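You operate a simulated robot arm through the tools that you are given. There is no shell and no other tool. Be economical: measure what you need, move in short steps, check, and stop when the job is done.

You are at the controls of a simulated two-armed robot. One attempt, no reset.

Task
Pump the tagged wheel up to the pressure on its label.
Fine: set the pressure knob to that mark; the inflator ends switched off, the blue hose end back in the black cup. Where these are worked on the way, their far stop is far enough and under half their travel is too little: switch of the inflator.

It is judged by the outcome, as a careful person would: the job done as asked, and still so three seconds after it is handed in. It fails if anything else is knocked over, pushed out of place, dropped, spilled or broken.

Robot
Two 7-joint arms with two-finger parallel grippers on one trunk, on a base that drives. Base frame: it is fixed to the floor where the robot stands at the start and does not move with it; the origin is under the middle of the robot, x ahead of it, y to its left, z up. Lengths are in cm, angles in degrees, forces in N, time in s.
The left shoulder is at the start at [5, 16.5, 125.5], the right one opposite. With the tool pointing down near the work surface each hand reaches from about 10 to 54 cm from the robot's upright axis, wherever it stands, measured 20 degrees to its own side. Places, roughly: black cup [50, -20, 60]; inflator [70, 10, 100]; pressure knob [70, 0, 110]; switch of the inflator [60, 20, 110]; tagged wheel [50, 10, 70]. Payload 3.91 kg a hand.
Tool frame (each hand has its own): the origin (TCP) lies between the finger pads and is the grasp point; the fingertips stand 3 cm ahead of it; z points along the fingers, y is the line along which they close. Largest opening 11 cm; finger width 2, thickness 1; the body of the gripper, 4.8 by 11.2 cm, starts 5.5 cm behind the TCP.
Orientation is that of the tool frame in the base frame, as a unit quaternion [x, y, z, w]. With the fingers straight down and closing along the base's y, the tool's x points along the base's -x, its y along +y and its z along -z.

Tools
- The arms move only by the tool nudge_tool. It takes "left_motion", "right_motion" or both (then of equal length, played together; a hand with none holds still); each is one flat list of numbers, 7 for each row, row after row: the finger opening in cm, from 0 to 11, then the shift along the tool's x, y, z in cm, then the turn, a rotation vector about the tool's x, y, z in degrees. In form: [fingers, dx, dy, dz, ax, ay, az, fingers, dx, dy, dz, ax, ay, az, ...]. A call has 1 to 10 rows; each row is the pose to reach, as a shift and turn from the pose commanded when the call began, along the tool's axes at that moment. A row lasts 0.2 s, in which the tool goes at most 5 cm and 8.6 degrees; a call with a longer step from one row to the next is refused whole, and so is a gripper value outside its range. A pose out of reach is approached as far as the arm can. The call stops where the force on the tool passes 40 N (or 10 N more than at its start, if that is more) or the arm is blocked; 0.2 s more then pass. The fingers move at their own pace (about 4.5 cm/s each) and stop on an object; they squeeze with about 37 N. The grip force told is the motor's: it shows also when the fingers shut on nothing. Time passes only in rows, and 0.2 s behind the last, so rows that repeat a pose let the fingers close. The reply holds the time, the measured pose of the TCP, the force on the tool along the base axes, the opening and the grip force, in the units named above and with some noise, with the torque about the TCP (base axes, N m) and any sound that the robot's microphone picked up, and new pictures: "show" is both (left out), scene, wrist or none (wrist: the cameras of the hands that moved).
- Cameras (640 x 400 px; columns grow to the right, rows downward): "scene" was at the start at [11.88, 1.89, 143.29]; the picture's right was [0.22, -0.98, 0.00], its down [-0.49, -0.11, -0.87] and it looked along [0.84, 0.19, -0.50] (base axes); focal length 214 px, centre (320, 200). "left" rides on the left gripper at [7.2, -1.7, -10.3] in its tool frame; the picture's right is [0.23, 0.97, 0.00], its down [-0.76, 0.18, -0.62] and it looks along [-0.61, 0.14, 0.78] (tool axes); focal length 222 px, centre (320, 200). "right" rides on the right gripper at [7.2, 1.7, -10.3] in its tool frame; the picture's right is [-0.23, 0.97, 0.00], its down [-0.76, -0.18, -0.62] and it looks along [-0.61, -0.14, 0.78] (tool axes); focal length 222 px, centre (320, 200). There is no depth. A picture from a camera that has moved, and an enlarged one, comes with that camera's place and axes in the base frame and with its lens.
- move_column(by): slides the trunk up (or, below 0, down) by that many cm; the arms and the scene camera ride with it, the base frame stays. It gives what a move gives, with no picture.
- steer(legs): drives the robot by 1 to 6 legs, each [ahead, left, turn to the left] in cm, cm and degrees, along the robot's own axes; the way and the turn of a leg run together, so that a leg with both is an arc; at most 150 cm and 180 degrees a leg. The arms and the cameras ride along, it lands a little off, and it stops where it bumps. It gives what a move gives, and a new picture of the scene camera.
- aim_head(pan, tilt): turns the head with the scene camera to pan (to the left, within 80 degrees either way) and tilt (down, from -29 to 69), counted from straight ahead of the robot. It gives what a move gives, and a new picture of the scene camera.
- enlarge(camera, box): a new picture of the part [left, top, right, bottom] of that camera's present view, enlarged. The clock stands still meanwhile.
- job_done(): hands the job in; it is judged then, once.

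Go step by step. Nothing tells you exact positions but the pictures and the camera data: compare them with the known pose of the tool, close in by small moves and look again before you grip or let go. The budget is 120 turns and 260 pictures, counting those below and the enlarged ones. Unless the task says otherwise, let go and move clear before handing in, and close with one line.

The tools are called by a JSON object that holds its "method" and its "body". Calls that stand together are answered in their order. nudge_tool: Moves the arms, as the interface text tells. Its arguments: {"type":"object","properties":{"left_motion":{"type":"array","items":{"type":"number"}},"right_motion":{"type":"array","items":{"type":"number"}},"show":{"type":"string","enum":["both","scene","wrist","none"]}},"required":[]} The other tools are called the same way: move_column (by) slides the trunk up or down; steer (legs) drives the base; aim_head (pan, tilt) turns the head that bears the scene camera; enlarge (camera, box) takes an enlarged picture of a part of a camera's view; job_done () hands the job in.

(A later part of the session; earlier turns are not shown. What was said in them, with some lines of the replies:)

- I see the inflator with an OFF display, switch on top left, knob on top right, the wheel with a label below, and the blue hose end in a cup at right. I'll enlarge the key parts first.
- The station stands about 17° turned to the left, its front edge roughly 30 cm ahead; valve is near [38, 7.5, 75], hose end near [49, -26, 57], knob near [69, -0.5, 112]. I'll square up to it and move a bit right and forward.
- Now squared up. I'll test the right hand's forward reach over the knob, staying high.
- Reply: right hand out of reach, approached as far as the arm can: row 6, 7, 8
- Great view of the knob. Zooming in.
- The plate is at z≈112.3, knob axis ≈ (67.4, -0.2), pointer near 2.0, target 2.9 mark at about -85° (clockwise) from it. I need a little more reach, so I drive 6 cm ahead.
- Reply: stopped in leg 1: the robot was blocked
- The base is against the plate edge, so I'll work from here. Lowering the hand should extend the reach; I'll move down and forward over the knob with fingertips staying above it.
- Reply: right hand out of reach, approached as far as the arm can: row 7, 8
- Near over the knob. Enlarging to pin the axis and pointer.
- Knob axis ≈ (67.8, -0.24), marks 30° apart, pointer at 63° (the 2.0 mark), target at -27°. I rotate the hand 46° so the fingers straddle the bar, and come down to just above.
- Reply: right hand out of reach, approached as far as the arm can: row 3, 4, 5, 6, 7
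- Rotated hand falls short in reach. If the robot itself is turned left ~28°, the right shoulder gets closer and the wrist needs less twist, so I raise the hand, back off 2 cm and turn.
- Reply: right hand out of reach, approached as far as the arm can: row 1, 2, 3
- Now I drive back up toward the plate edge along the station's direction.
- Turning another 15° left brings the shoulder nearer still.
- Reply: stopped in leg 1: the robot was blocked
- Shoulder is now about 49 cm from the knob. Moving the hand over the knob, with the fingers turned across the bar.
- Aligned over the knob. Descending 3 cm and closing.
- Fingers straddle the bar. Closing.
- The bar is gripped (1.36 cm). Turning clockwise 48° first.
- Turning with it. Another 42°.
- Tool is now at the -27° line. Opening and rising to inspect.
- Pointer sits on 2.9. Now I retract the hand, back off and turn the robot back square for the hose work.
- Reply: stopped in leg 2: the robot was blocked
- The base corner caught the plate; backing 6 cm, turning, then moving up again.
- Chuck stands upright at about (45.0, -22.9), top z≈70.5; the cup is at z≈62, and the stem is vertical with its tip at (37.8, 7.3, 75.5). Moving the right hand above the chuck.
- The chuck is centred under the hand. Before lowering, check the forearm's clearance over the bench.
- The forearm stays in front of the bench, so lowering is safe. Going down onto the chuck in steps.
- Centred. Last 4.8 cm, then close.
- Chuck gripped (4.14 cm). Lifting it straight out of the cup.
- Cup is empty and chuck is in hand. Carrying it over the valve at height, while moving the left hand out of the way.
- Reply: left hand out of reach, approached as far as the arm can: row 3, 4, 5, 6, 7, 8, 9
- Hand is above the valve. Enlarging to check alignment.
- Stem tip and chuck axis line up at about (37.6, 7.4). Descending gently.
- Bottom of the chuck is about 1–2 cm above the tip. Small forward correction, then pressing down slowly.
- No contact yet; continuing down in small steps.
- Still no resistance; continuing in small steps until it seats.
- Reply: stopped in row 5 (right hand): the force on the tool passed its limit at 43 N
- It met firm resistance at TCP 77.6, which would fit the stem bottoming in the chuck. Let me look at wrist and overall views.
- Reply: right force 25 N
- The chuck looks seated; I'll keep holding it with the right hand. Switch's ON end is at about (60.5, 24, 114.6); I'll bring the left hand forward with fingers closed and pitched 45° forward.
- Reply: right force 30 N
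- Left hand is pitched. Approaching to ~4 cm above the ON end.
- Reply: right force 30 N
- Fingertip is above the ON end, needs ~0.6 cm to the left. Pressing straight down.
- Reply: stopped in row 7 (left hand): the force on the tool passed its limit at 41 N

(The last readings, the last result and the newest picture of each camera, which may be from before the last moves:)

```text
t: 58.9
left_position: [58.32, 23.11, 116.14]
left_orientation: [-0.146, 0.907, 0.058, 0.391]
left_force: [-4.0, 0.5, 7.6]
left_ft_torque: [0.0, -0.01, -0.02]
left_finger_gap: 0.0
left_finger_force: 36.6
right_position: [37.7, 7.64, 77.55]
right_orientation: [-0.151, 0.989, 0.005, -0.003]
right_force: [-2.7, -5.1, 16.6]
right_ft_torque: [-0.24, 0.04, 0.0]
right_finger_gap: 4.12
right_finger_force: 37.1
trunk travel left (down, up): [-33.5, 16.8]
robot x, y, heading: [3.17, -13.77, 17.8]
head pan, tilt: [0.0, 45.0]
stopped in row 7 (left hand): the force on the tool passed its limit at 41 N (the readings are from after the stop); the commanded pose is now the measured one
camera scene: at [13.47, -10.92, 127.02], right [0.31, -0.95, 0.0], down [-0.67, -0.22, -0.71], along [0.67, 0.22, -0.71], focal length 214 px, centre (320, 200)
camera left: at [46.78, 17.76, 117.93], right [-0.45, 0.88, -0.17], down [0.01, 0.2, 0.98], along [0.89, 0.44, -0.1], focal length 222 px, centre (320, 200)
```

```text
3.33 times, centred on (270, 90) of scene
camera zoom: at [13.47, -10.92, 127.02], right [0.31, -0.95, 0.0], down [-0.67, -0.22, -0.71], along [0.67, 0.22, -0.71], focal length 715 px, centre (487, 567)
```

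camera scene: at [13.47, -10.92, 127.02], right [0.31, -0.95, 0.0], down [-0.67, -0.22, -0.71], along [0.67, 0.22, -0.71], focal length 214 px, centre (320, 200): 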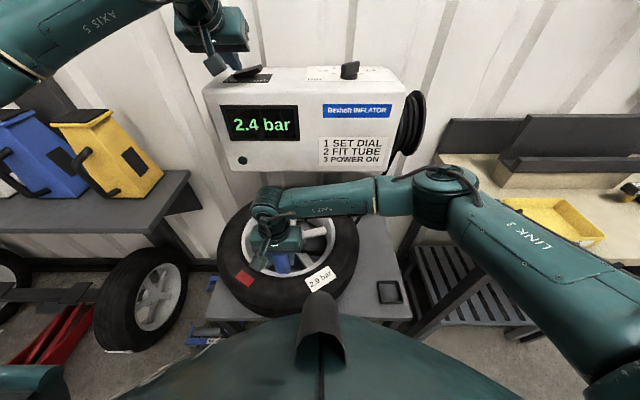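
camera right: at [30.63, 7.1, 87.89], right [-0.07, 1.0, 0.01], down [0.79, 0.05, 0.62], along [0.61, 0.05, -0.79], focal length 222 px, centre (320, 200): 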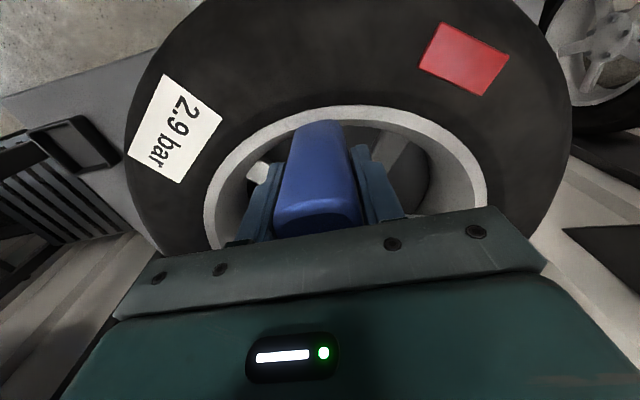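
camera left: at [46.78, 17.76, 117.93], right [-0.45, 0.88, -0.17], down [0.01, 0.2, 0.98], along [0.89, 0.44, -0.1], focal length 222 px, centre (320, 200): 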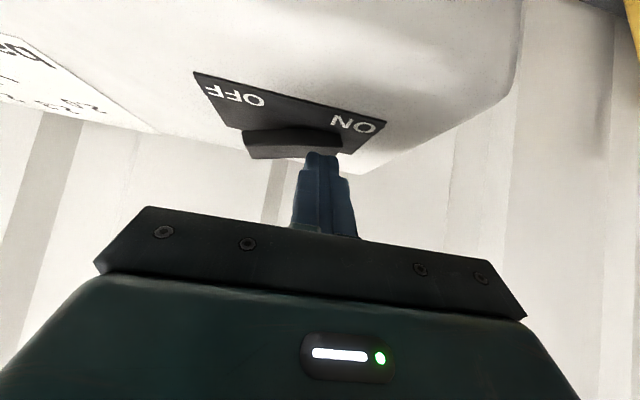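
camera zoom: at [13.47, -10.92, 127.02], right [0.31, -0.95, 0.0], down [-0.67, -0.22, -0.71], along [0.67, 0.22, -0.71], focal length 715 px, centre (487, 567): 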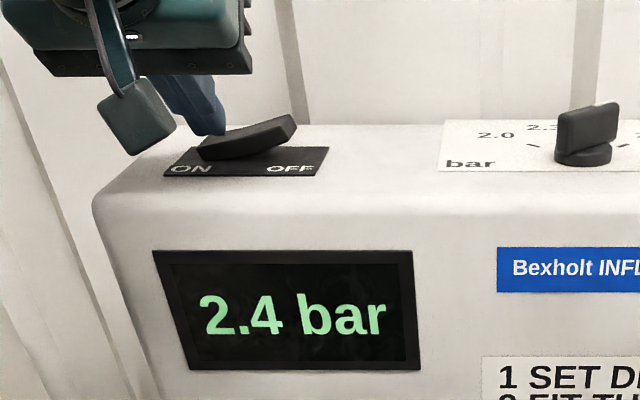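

It's on and reading 2.4 bar. Lifting the left hand and moving above the OFF end while watching the pressure.

{"method": "nudge_tool", "body": {"left_motion": [0, -1.4, 0, -1.4, 0, 0, 0, 0, -2.8, 0, -2.8, 0, 0, 0, 0, -2.8, -2.4, -2.8, 0, 0, 0, 0, -2.8, -4.7, -2.8, 0, 0, 0], "show": "scene"}}

{"method": "enlarge", "body": {"camera": "scene", "box": [190, 30, 350, 150]}}

```text
t: 59.9
left_position: [59.57, 18.65, 119.9]
left_orientation: [-0.146, 0.908, 0.059, 0.389]
left_force: [0.6, -0.7, 0.8]
left_ft_torque: [-0.02, 0.0, 0.01]
left_finger_gap: 0.0
left_finger_force: 36.9
right_position: [38.0, 7.75, 77.58]
right_orientation: [-0.15, 0.989, 0.005, -0.004]
right_force: [-4.2, -7.9, 33.5]
right_ft_torque: [-0.36, 0.06, -0.07]
right_finger_gap: 4.13
right_finger_force: 36.9
trunk travel left (down, up): [-33.5, 16.8]
robot x, y, heading: [3.0, -14.07, 17.9]
head pan, tilt: [0.0, 45.0]
camera scene: at [13.5, -10.94, 127.09], right [0.31, -0.95, 0.0], down [-0.67, -0.22, -0.71], along [0.67, 0.22, -0.71], focal length 214 px, centre (320, 200)
```

scene: 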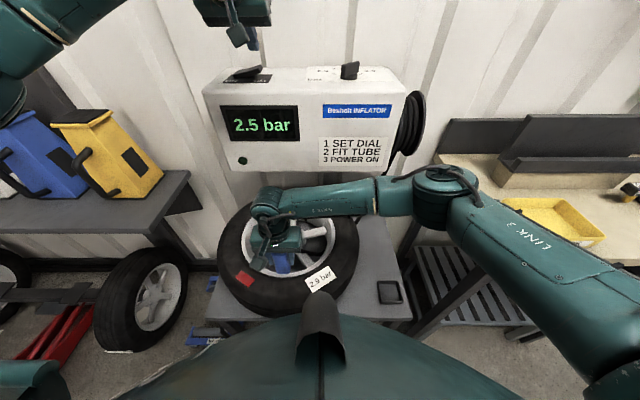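

```text
3.33 times, centred on (270, 90) of scene
camera zoom: at [13.5, -10.94, 127.09], right [0.31, -0.95, 0.0], down [-0.67, -0.22, -0.71], along [0.67, 0.22, -0.71], focal length 715 px, centre (487, 567)
```

zoom: 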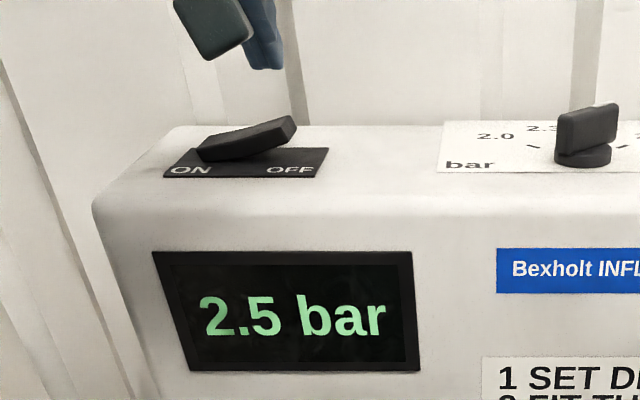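

Pressure rises about 0.1 bar per second. Fine-shifting and waiting.

{"method": "nudge_tool", "body": {"left_motion": [0, 0, -0.4, 0, 0, 0, 0, 0, 0, -0.4, 0, 0, 0, 0, 0, 0, -0.4, 0, 0, 0, 0, 0, 0, -0.4, 0, 0, 0, 0, 0, 0, -0.4, 0, 0, 0, 0, 0, 0, -0.4, 0, 0, 0, 0, 0, 0, -0.4, 0, 0, 0, 0, 0, 0, -0.4, 0, 0, 0, 0], "show": "scene"}}

```text
t: 61.7
left_position: [59.72, 18.27, 119.85]
left_orientation: [-0.146, 0.908, 0.058, 0.388]
left_force: [-0.3, -0.1, -0.6]
left_ft_torque: [-0.02, -0.01, 0.0]
left_finger_gap: 0.0
left_finger_force: 37.1
right_position: [37.89, 7.71, 77.52]
right_orientation: [-0.151, 0.989, 0.005, -0.003]
right_force: [-2.4, -3.3, 33.8]
right_ft_torque: [-0.27, -0.01, -0.02]
right_finger_gap: 4.13
right_finger_force: 36.8
trunk travel left (down, up): [-33.5, 16.8]
robot x, y, heading: [3.02, -13.93, 18.2]
head pan, tilt: [0.0, 45.0]
camera scene: at [13.5, -10.91, 127.08], right [0.31, -0.95, 0.0], down [-0.67, -0.22, -0.71], along [0.67, 0.22, -0.71], focal length 214 px, centre (320, 200)
```

scene: 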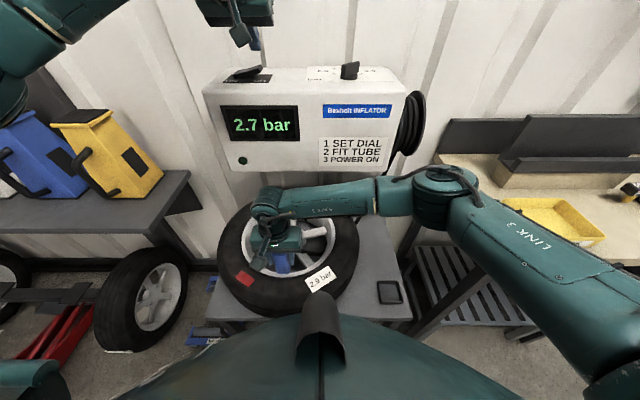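

2.7 bar. Waiting again in a short step.

{"method": "nudge_tool", "body": {"left_motion": [0, 0, 0, 0, 0, 0, 0, 0, 0, 0, 0, 0, 0, 0, 0, 0, 0, 0, 0, 0, 0, 0, 0, 0, 0, 0, 0, 0, 0, 0, 0, 0, 0, 0, 0, 0, 0, 0, 0, 0, 0, 0, 0, 0, 0, 0, 0, 0, 0], "show": "scene"}}

```text
t: 63.3
left_position: [59.78, 18.3, 119.83]
left_orientation: [-0.146, 0.908, 0.058, 0.387]
left_force: [0.3, -0.4, 0.3]
left_ft_torque: [-0.02, 0.01, 0.0]
left_finger_gap: 0.0
left_finger_force: 36.8
right_position: [37.81, 7.8, 77.7]
right_orientation: [-0.152, 0.988, 0.006, -0.004]
right_force: [-1.9, -1.8, 33.5]
right_ft_torque: [-0.23, -0.06, -0.03]
right_finger_gap: 4.12
right_finger_force: 37.4
trunk travel left (down, up): [-33.5, 16.8]
robot x, y, heading: [2.99, -13.99, 18.0]
head pan, tilt: [0.0, 45.0]
camera scene: at [13.51, -10.9, 127.08], right [0.31, -0.95, 0.0], down [-0.67, -0.22, -0.71], along [0.67, 0.22, -0.71], focal length 214 px, centre (320, 200)
```

scene: 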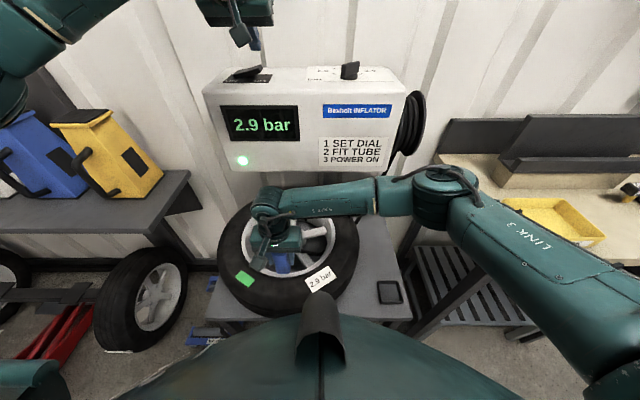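

2.9 bar with the green lamp lit and the wheel tag green. Pressing the OFF end.

{"method": "nudge_tool", "body": {"left_motion": [0, 0.8, 0, 0.8, 0, 0, 0, 0, 1.5, 0, 1.5, 0, 0, 0, 0, 2.0, 0, 2.0, 0, 0, 0, 0, 2.4, 0, 2.4, 0, 0, 0, 0, 2.8, 0, 2.8, 0, 0, 0, 0, 3.2, 0, 3.2, 0, 0, 0, 0, 3.6, 0, 3.6, 0, 0, 0], "show": "scene"}}

{"method": "enlarge", "body": {"camera": "scene", "box": [190, 30, 350, 150]}}

```text
t: 64.9
left_position: [59.68, 18.46, 115.98]
left_orientation: [-0.147, 0.903, 0.057, 0.399]
left_force: [6.0, 3.3, 39.5]
left_ft_torque: [0.62, -0.64, -0.01]
left_finger_gap: 0.0
left_finger_force: 37.1
right_position: [37.93, 7.68, 77.56]
right_orientation: [-0.151, 0.989, 0.005, -0.002]
right_force: [2.6, 6.6, 17.2]
right_ft_torque: [0.09, -0.15, 0.01]
right_finger_gap: 4.1
right_finger_force: 37.1
trunk travel left (down, up): [-33.5, 16.8]
robot x, y, heading: [3.42, -14.13, 18.3]
head pan, tilt: [0.0, 45.0]
camera scene: at [13.37, -10.93, 127.14], right [0.31, -0.95, 0.0], down [-0.67, -0.22, -0.71], along [0.68, 0.22, -0.7], focal length 214 px, centre (320, 200)
```

scene: 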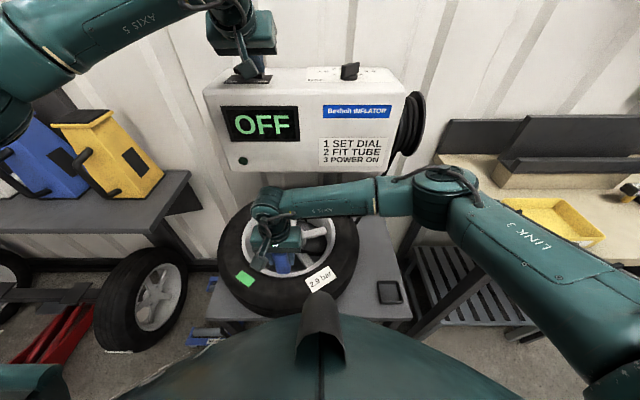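

```text
3.33 times, centred on (270, 90) of scene
camera zoom: at [13.37, -10.93, 127.14], right [0.31, -0.95, 0.0], down [-0.67, -0.22, -0.71], along [0.68, 0.22, -0.7], focal length 715 px, centre (487, 567)
```

zoom: 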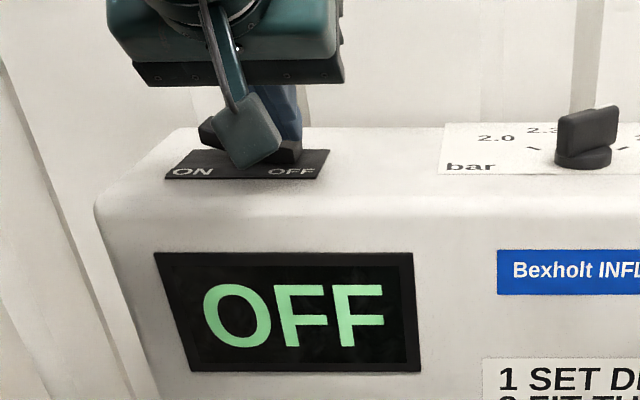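

It's OFF. Lifting the left hand away and pulling back clear.

{"method": "nudge_tool", "body": {"left_motion": [0, -1.8, 0, -1.8, 0, 0, 0, 0, -4.5, 0, -4.5, 0, 0, 0, 0, -5.5, 0, -8.5, 0, 0, 0, 0, -2.7, 0, -11.3, 0, 0, 0, 0, 0.1, 0, -14.1, 0, 0, 0, 0, 2.9, 0, -16.9, 0, 0, 0, 0, 5.7, 0, -19.7, 0, 0, 0, 0, 8, 0, -22, 0, 0, 0, 0, 8, 0, -22, 0, 0, 0], "show": "scene"}}

{"method": "enlarge", "body": {"camera": "scene", "box": [190, 30, 430, 190]}}

```text
t: 66.9
left_position: [39.22, 11.6, 124.46]
left_orientation: [-0.147, 0.908, 0.058, 0.389]
left_force: [-0.4, -0.1, -0.5]
left_ft_torque: [0.01, 0.0, -0.05]
left_finger_gap: 0.0
left_finger_force: 37.0
right_position: [37.82, 7.73, 77.65]
right_orientation: [-0.152, 0.988, 0.006, -0.003]
right_force: [-2.4, -3.4, 34.8]
right_ft_torque: [-0.27, -0.05, 0.0]
right_finger_gap: 4.1
right_finger_force: 36.5
trunk travel left (down, up): [-33.5, 16.8]
robot x, y, heading: [3.07, -14.27, 18.0]
head pan, tilt: [0.0, 45.0]
camera scene: at [13.5, -10.92, 127.08], right [0.31, -0.95, 0.0], down [-0.67, -0.22, -0.71], along [0.67, 0.22, -0.71], focal length 214 px, centre (320, 200)
```

scene: 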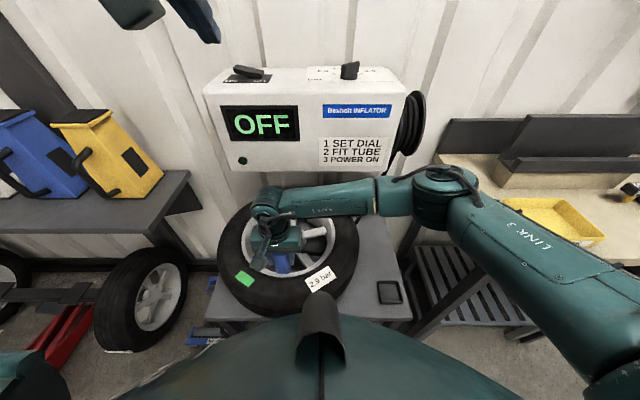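

```text
2.50 times, centred on (310, 110) of scene
camera zoom: at [13.5, -10.92, 127.08], right [0.31, -0.95, 0.0], down [-0.67, -0.22, -0.71], along [0.67, 0.22, -0.71], focal length 536 px, centre (345, 425)
```

zoom: 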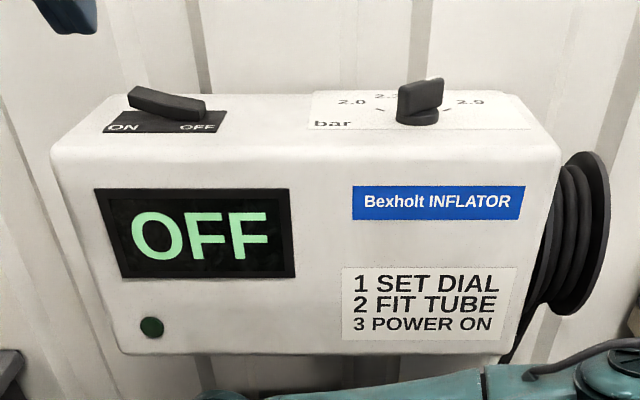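

Off, knob on 2.9, tag green. Lifting the chuck straight off the stem, left hand backing further.

{"method": "nudge_tool", "body": {"right_motion": [0, 0, 0, -1, 0, 0, 0, 0, 0, 0, -2.5, 0, 0, 0, 0, 0, 0, -4.5, 0, 0, 0, 0, 0, 0, -7, 0, 0, 0, 0, 0, 0, -10, 0, 0, 0, 0, 0, 0, -13, 0, 0, 0, 0, 0, 0, -13, 0, 0, 0], "left_motion": [0, 0.6, 0, -1.8, 0, 0, 0, 0, 1.2, 0, -3.5, 0, 0, 0, 0, 1.8, 0, -5.3, 0, 0, 0, 0, 2.4, 0, -7, 0, 0, 0, 0, 2.9, 0, -8.5, 0, 0, 0, 0, 2.9, 0, -8.5, 0, 0, 0, 0, 2.9, 0, -8.5, 0, 0, 0], "show": "scene"}}

{"method": "enlarge", "body": {"camera": "right", "box": [240, 70, 440, 200]}}

{"method": "enlarge", "body": {"camera": "scene", "box": [210, 180, 370, 300]}}

```text
t: 68.5
left_position: [31.79, 9.42, 128.03]
left_orientation: [-0.147, 0.908, 0.058, 0.388]
left_force: [0.4, 0.3, 0.3]
left_ft_torque: [-0.01, 0.0, 0.01]
left_finger_gap: 0.0
left_finger_force: 36.4
right_position: [38.12, 7.62, 90.42]
right_orientation: [-0.151, 0.988, 0.004, -0.004]
right_force: [0.9, -0.3, -1.8]
right_ft_torque: [-0.01, 0.02, -0.02]
right_finger_gap: 4.14
right_finger_force: 37.0
trunk travel left (down, up): [-33.5, 16.8]
robot x, y, heading: [2.77, -13.92, 18.1]
head pan, tilt: [0.0, 45.0]
camera scene: at [13.72, -10.76, 127.04], right [0.31, -0.95, 0.0], down [-0.67, -0.22, -0.71], along [0.67, 0.22, -0.71], focal length 214 px, centre (320, 200)
```

scene: 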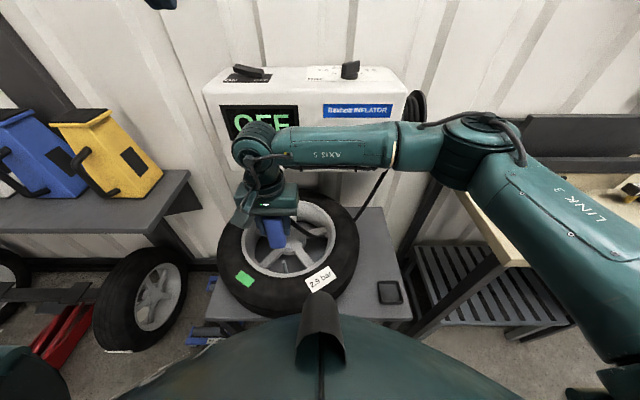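

```text
3.08 times, centred on (340, 135) of right
camera zoom: at [30.91, 7.03, 100.8], right [-0.07, 1.0, 0.01], down [0.79, 0.05, 0.61], along [0.61, 0.05, -0.79], focal length 684 px, centre (258, 400)
```

zoom: 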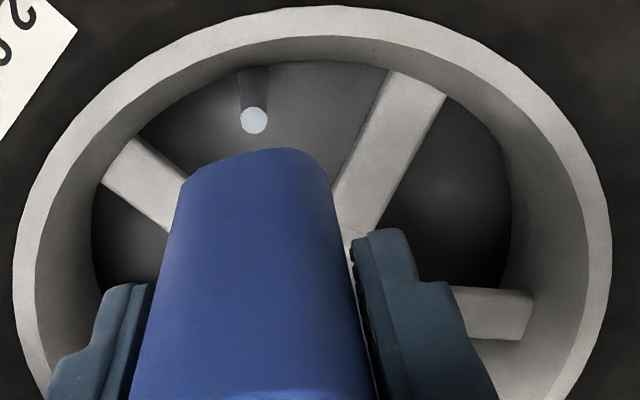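

```text
3.33 times, centred on (290, 240) of scene
camera zoom: at [13.72, -10.76, 127.04], right [0.31, -0.95, 0.0], down [-0.67, -0.22, -0.71], along [0.67, 0.22, -0.71], focal length 715 px, centre (420, 67)
```

zoom: 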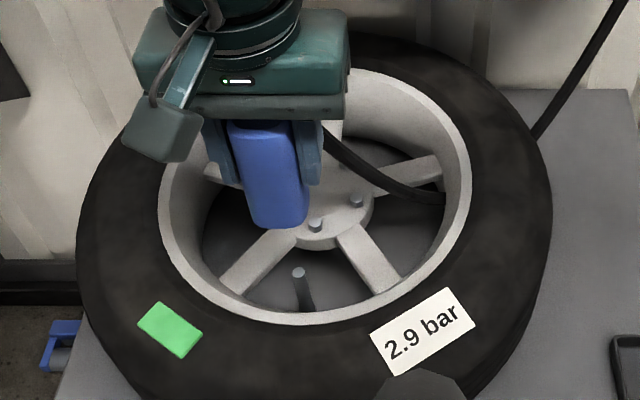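

Chuck is off the stem and hasn't slipped. Carrying it back above the cup.

{"method": "nudge_tool", "body": {"right_motion": [0, 0.35, -4.4, 0, 0, 0, 0, 0, 0.7, -8.8, 0, 0, 0, 0, 0, 1.05, -13.2, 0, 0, 0, 0, 0, 1.4, -17.6, 0, 0, 0, 0, 0, 1.8, -22, 0, 0, 0, 0, 0, 2.15, -26.5, 0, 0, 0, 0, 0, 2.48, -31.1, 0, 0, 0, 0, 0, 2.48, -31.1, 0, 0, 0, 0], "show": "none"}}

{"method": "enlarge", "body": {"camera": "scene", "box": [330, 200, 450, 320]}}

{"method": "enlarge", "body": {"camera": "right", "box": [240, 40, 440, 200]}}

```text
t: 70.3
left_position: [31.73, 9.47, 128.0]
left_orientation: [-0.147, 0.908, 0.058, 0.388]
left_force: [-0.1, 0.4, -0.3]
left_ft_torque: [0.06, 0.01, 0.03]
left_finger_gap: 0.0
left_finger_force: 37.0
right_position: [45.22, -22.64, 90.03]
right_orientation: [-0.152, 0.988, 0.004, -0.005]
right_force: [-0.4, 0.0, -1.1]
right_ft_torque: [0.04, 0.03, 0.03]
right_finger_gap: 4.1
right_finger_force: 37.0
trunk travel left (down, up): [-33.5, 16.8]
robot x, y, heading: [2.96, -13.94, 17.7]
head pan, tilt: [0.0, 45.0]
```

```text
3.33 times, centred on (390, 260) of scene
camera zoom: at [13.72, -10.74, 127.04], right [0.31, -0.95, 0.0], down [-0.67, -0.22, -0.71], along [0.67, 0.22, -0.71], focal length 715 px, centre (87, 0)
```

zoom: 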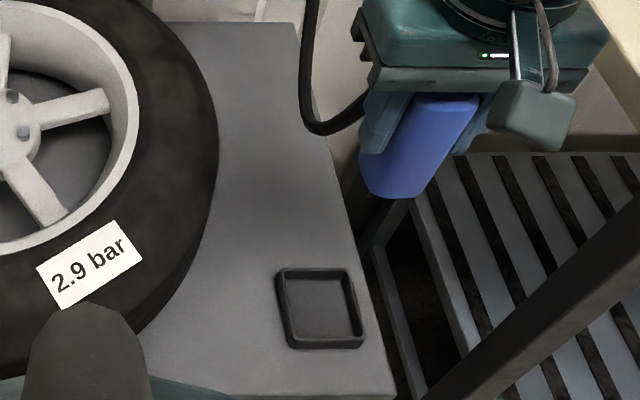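

```text
2.50 times, centred on (340, 120) of right
camera zoom: at [37.95, -23.19, 100.47], right [-0.07, 1.0, 0.01], down [0.79, 0.05, 0.62], along [0.61, 0.05, -0.79], focal length 555 px, centre (270, 400)
```

zoom: 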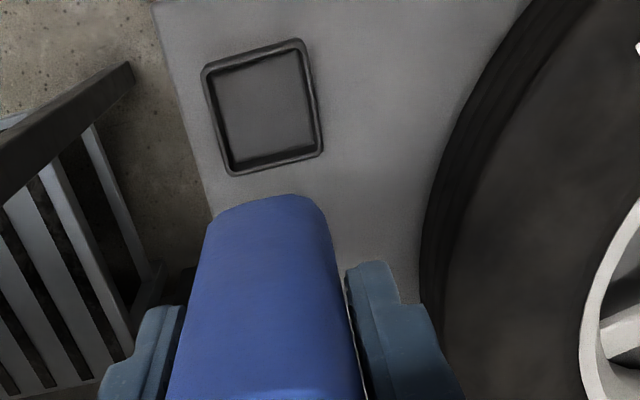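

Cup is right beneath at (45.0, -22.8). Lowering with a small correction.

{"method": "nudge_tool", "body": {"right_motion": [0, 0.2, -0.15, 3, 0, 0, 0, 0, 0.2, -0.15, 6, 0, 0, 0, 0, 0.2, -0.15, 9, 0, 0, 0, 0, 0.2, -0.15, 12, 0, 0, 0, 0, 0.2, -0.15, 15, 0, 0, 0, 0, 0.2, -0.15, 17, 0, 0, 0, 0, 0.2, -0.15, 19, 0, 0, 0, 0, 0.2, -0.15, 19, 0, 0, 0], "show": "none"}}

{"method": "enlarge", "body": {"camera": "scene", "box": [330, 220, 450, 320]}}

{"method": "enlarge", "body": {"camera": "right", "box": [240, 40, 440, 200]}}

```text
t: 72.1
left_position: [31.75, 9.34, 128.0]
left_orientation: [-0.147, 0.908, 0.059, 0.388]
left_force: [-0.1, 0.0, -0.5]
left_ft_torque: [0.0, 0.0, -0.01]
left_finger_gap: 0.0
left_finger_force: 37.2
right_position: [44.5, -22.85, 71.08]
right_orientation: [-0.151, 0.988, 0.003, -0.005]
right_force: [-0.5, 0.2, -1.3]
right_ft_torque: [-0.01, 0.01, 0.01]
right_finger_gap: 4.11
right_finger_force: 37.4
trunk travel left (down, up): [-33.5, 16.8]
robot x, y, heading: [2.78, -14.02, 17.7]
head pan, tilt: [0.0, 45.0]
```

```text
4.00 times, centred on (390, 270) of scene
camera zoom: at [13.72, -10.77, 127.04], right [0.31, -0.95, 0.0], down [-0.67, -0.22, -0.71], along [0.67, 0.22, -0.71], focal length 858 px, centre (40, -80)
```

zoom: 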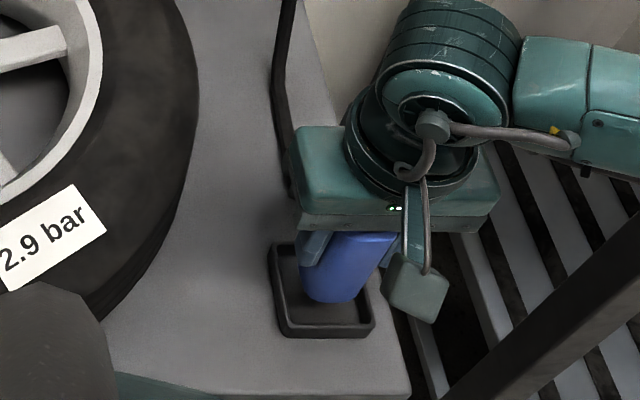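

```text
2.50 times, centred on (340, 120) of right
camera zoom: at [37.38, -23.36, 81.37], right [-0.07, 1.0, 0.01], down [0.79, 0.05, 0.61], along [0.61, 0.05, -0.79], focal length 555 px, centre (270, 400)
```

zoom: 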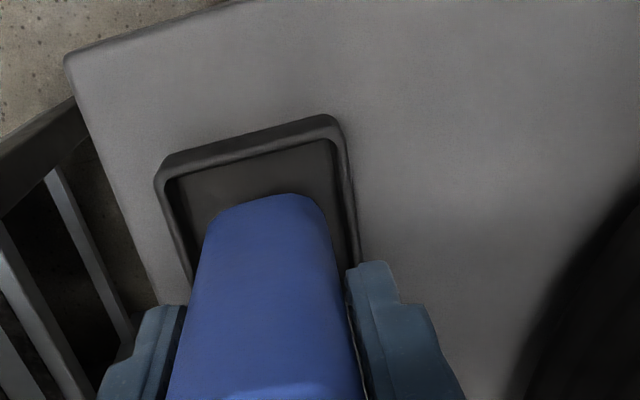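

Just above the cup; shifting 0.5 cm forward and setting down.

{"method": "nudge_tool", "body": {"right_motion": [0, -0.5, -0.15, 0, 0, 0, 0, 0, -0.5, -0.15, 1, 0, 0, 0, 0, -0.5, -0.15, 2, 0, 0, 0, 0, -0.5, -0.15, 2.8, 0, 0, 0, 0, -0.5, -0.15, 3.4, 0, 0, 0, 0, -0.5, -0.15, 3.7, 0, 0, 0, 0, -0.5, -0.15, 3.7, 0, 0, 0], "show": "none"}}

{"method": "enlarge", "body": {"camera": "scene", "box": [330, 220, 450, 320]}}

{"method": "enlarge", "body": {"camera": "right", "box": [240, 40, 440, 200]}}

```text
t: 73.7
left_position: [31.84, 9.38, 127.94]
left_orientation: [-0.148, 0.908, 0.058, 0.388]
left_force: [0.0, 0.5, -0.4]
left_ft_torque: [-0.02, 0.03, -0.01]
left_finger_gap: 0.0
left_finger_force: 37.5
right_position: [45.07, -22.74, 67.41]
right_orientation: [-0.151, 0.988, 0.004, -0.006]
right_force: [-0.5, -0.1, -0.9]
right_ft_torque: [0.02, -0.03, -0.03]
right_finger_gap: 4.11
right_finger_force: 36.9
trunk travel left (down, up): [-33.5, 16.8]
robot x, y, heading: [3.31, -13.88, 17.9]
head pan, tilt: [0.0, 45.0]
```

```text
4.00 times, centred on (390, 270) of scene
camera zoom: at [13.71, -10.77, 127.04], right [0.31, -0.95, 0.0], down [-0.67, -0.22, -0.71], along [0.67, 0.22, -0.71], focal length 858 px, centre (40, -80)
```

zoom: 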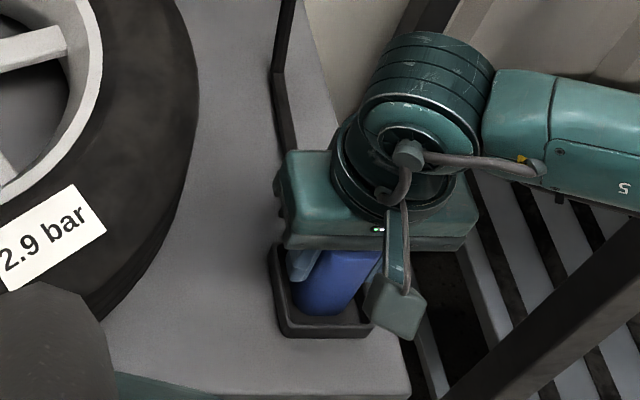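

```text
2.50 times, centred on (340, 120) of right
camera zoom: at [37.86, -23.42, 77.7], right [-0.07, 1.0, 0.01], down [0.79, 0.05, 0.62], along [0.61, 0.05, -0.79], focal length 555 px, centre (270, 400)
```

zoom: 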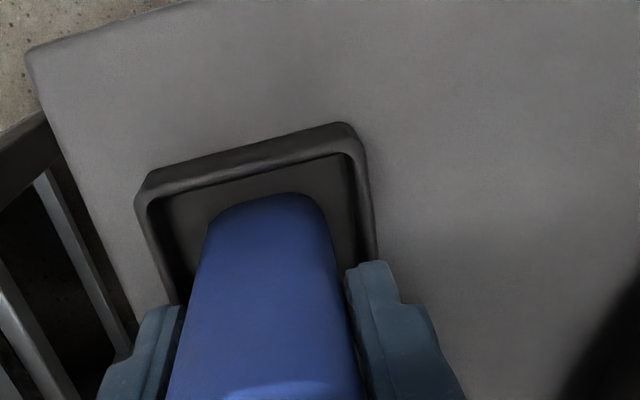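

Inside the cup; easing down to touch the floor.

{"method": "nudge_tool", "body": {"right_motion": [0, 0, 0, 0.15, 0, 0, 0, 0, 0, 0, 0.3, 0, 0, 0, 0, 0, 0, 0.45, 0, 0, 0, 0, 0, 0, 0.45, 0, 0, 0], "show": "none"}}

```text
t: 74.7
left_position: [31.64, 9.52, 128.11]
left_orientation: [-0.147, 0.908, 0.058, 0.388]
left_force: [-0.8, 0.3, 0.2]
left_ft_torque: [0.01, 0.03, 0.03]
left_finger_gap: 0.0
left_finger_force: 37.0
right_position: [45.21, -22.79, 67.16]
right_orientation: [-0.151, 0.988, 0.004, -0.002]
right_force: [-3.4, -6.0, 26.9]
right_ft_torque: [-0.74, -0.29, -0.12]
right_finger_gap: 4.13
right_finger_force: 37.4
trunk travel left (down, up): [-33.5, 16.8]
robot x, y, heading: [2.95, -14.26, 17.8]
head pan, tilt: [0.0, 45.0]
```

It's on the floor of the cup. Easing off slightly, opening, and rising straight up.

{"method": "nudge_tool", "body": {"right_motion": [0, 0, 0, -0.3, 0, 0, 0, 5, 0, 0, -0.3, 0, 0, 0, 7.5, 0, 0, -0.3, 0, 0, 0, 7.5, 0, 0, -0.3, 0, 0, 0, 7.5, 0, 0, -3.5, 0, 0, 0, 7.5, 0, 0, -7.5, 0, 0, 0, 7.5, 0, 0, -12, 0, 0, 0, 7.5, 0, 0, -16.5, 0, 0, 0, 7.5, 0, 0, -21, 0, 0, 0], "show": "both"}}

{"method": "enlarge", "body": {"camera": "scene", "box": [330, 220, 450, 320]}}

```text
t: 76.7
left_position: [31.73, 9.51, 128.11]
left_orientation: [-0.147, 0.909, 0.058, 0.387]
left_force: [-0.4, -0.4, 0.0]
left_ft_torque: [0.01, 0.04, 0.03]
left_finger_gap: 0.0
left_finger_force: 37.1
right_position: [45.33, -22.87, 88.21]
right_orientation: [-0.151, 0.988, 0.003, -0.005]
right_force: [0.5, 0.7, 0.3]
right_ft_torque: [0.0, -0.04, 0.01]
right_finger_gap: 7.49
right_finger_force: 0.0
trunk travel left (down, up): [-33.5, 16.8]
robot x, y, heading: [2.89, -14.08, 18.1]
head pan, tilt: [0.0, 45.0]
camera scene: at [13.69, -10.76, 127.04], right [0.31, -0.95, 0.0], down [-0.67, -0.22, -0.71], along [0.67, 0.22, -0.71], focal length 214 px, centre (320, 200)
camera right: at [38.14, -23.37, 98.47], right [-0.07, 1.0, 0.01], down [0.79, 0.05, 0.62], along [0.61, 0.05, -0.79], focal length 222 px, centre (320, 200)
```

scene: 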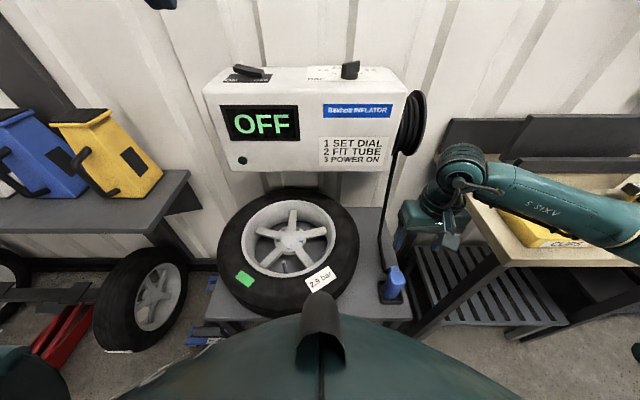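
right: 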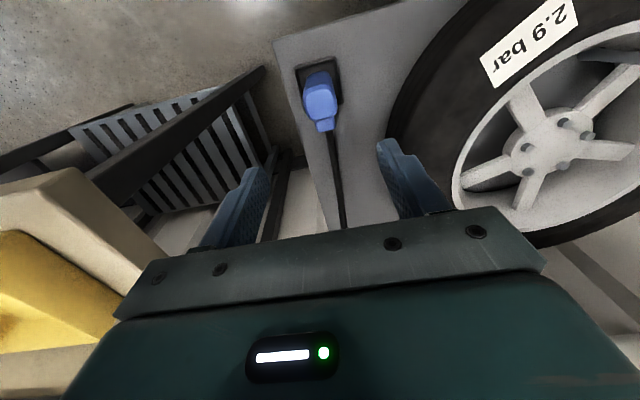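

```text
4.00 times, centred on (390, 270) of scene
camera zoom: at [13.69, -10.76, 127.04], right [0.31, -0.95, 0.0], down [-0.67, -0.22, -0.71], along [0.67, 0.22, -0.71], focal length 858 px, centre (40, -80)
```

zoom: 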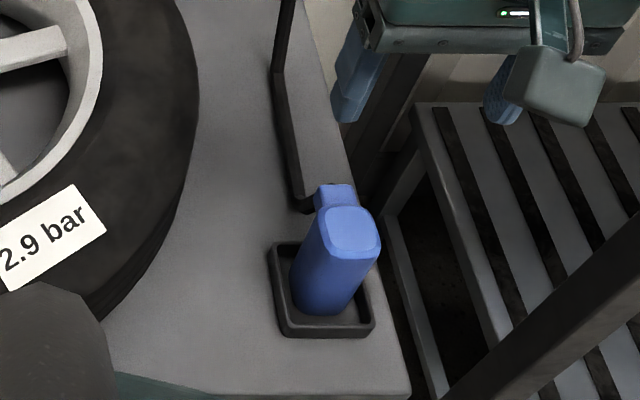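

The hose end stands in the cup as it did at the start. The inflator is off, the knob is on 2.9, the wheel's tag is green, and both hands are clear.

{"method": "job_done", "body": {}}

```text
The job is handed in.
```

The wheel is pumped to 2.9 bar. The pressure knob is on the 2.9 mark, the inflator is off, and the blue hose end is back in the black cup.
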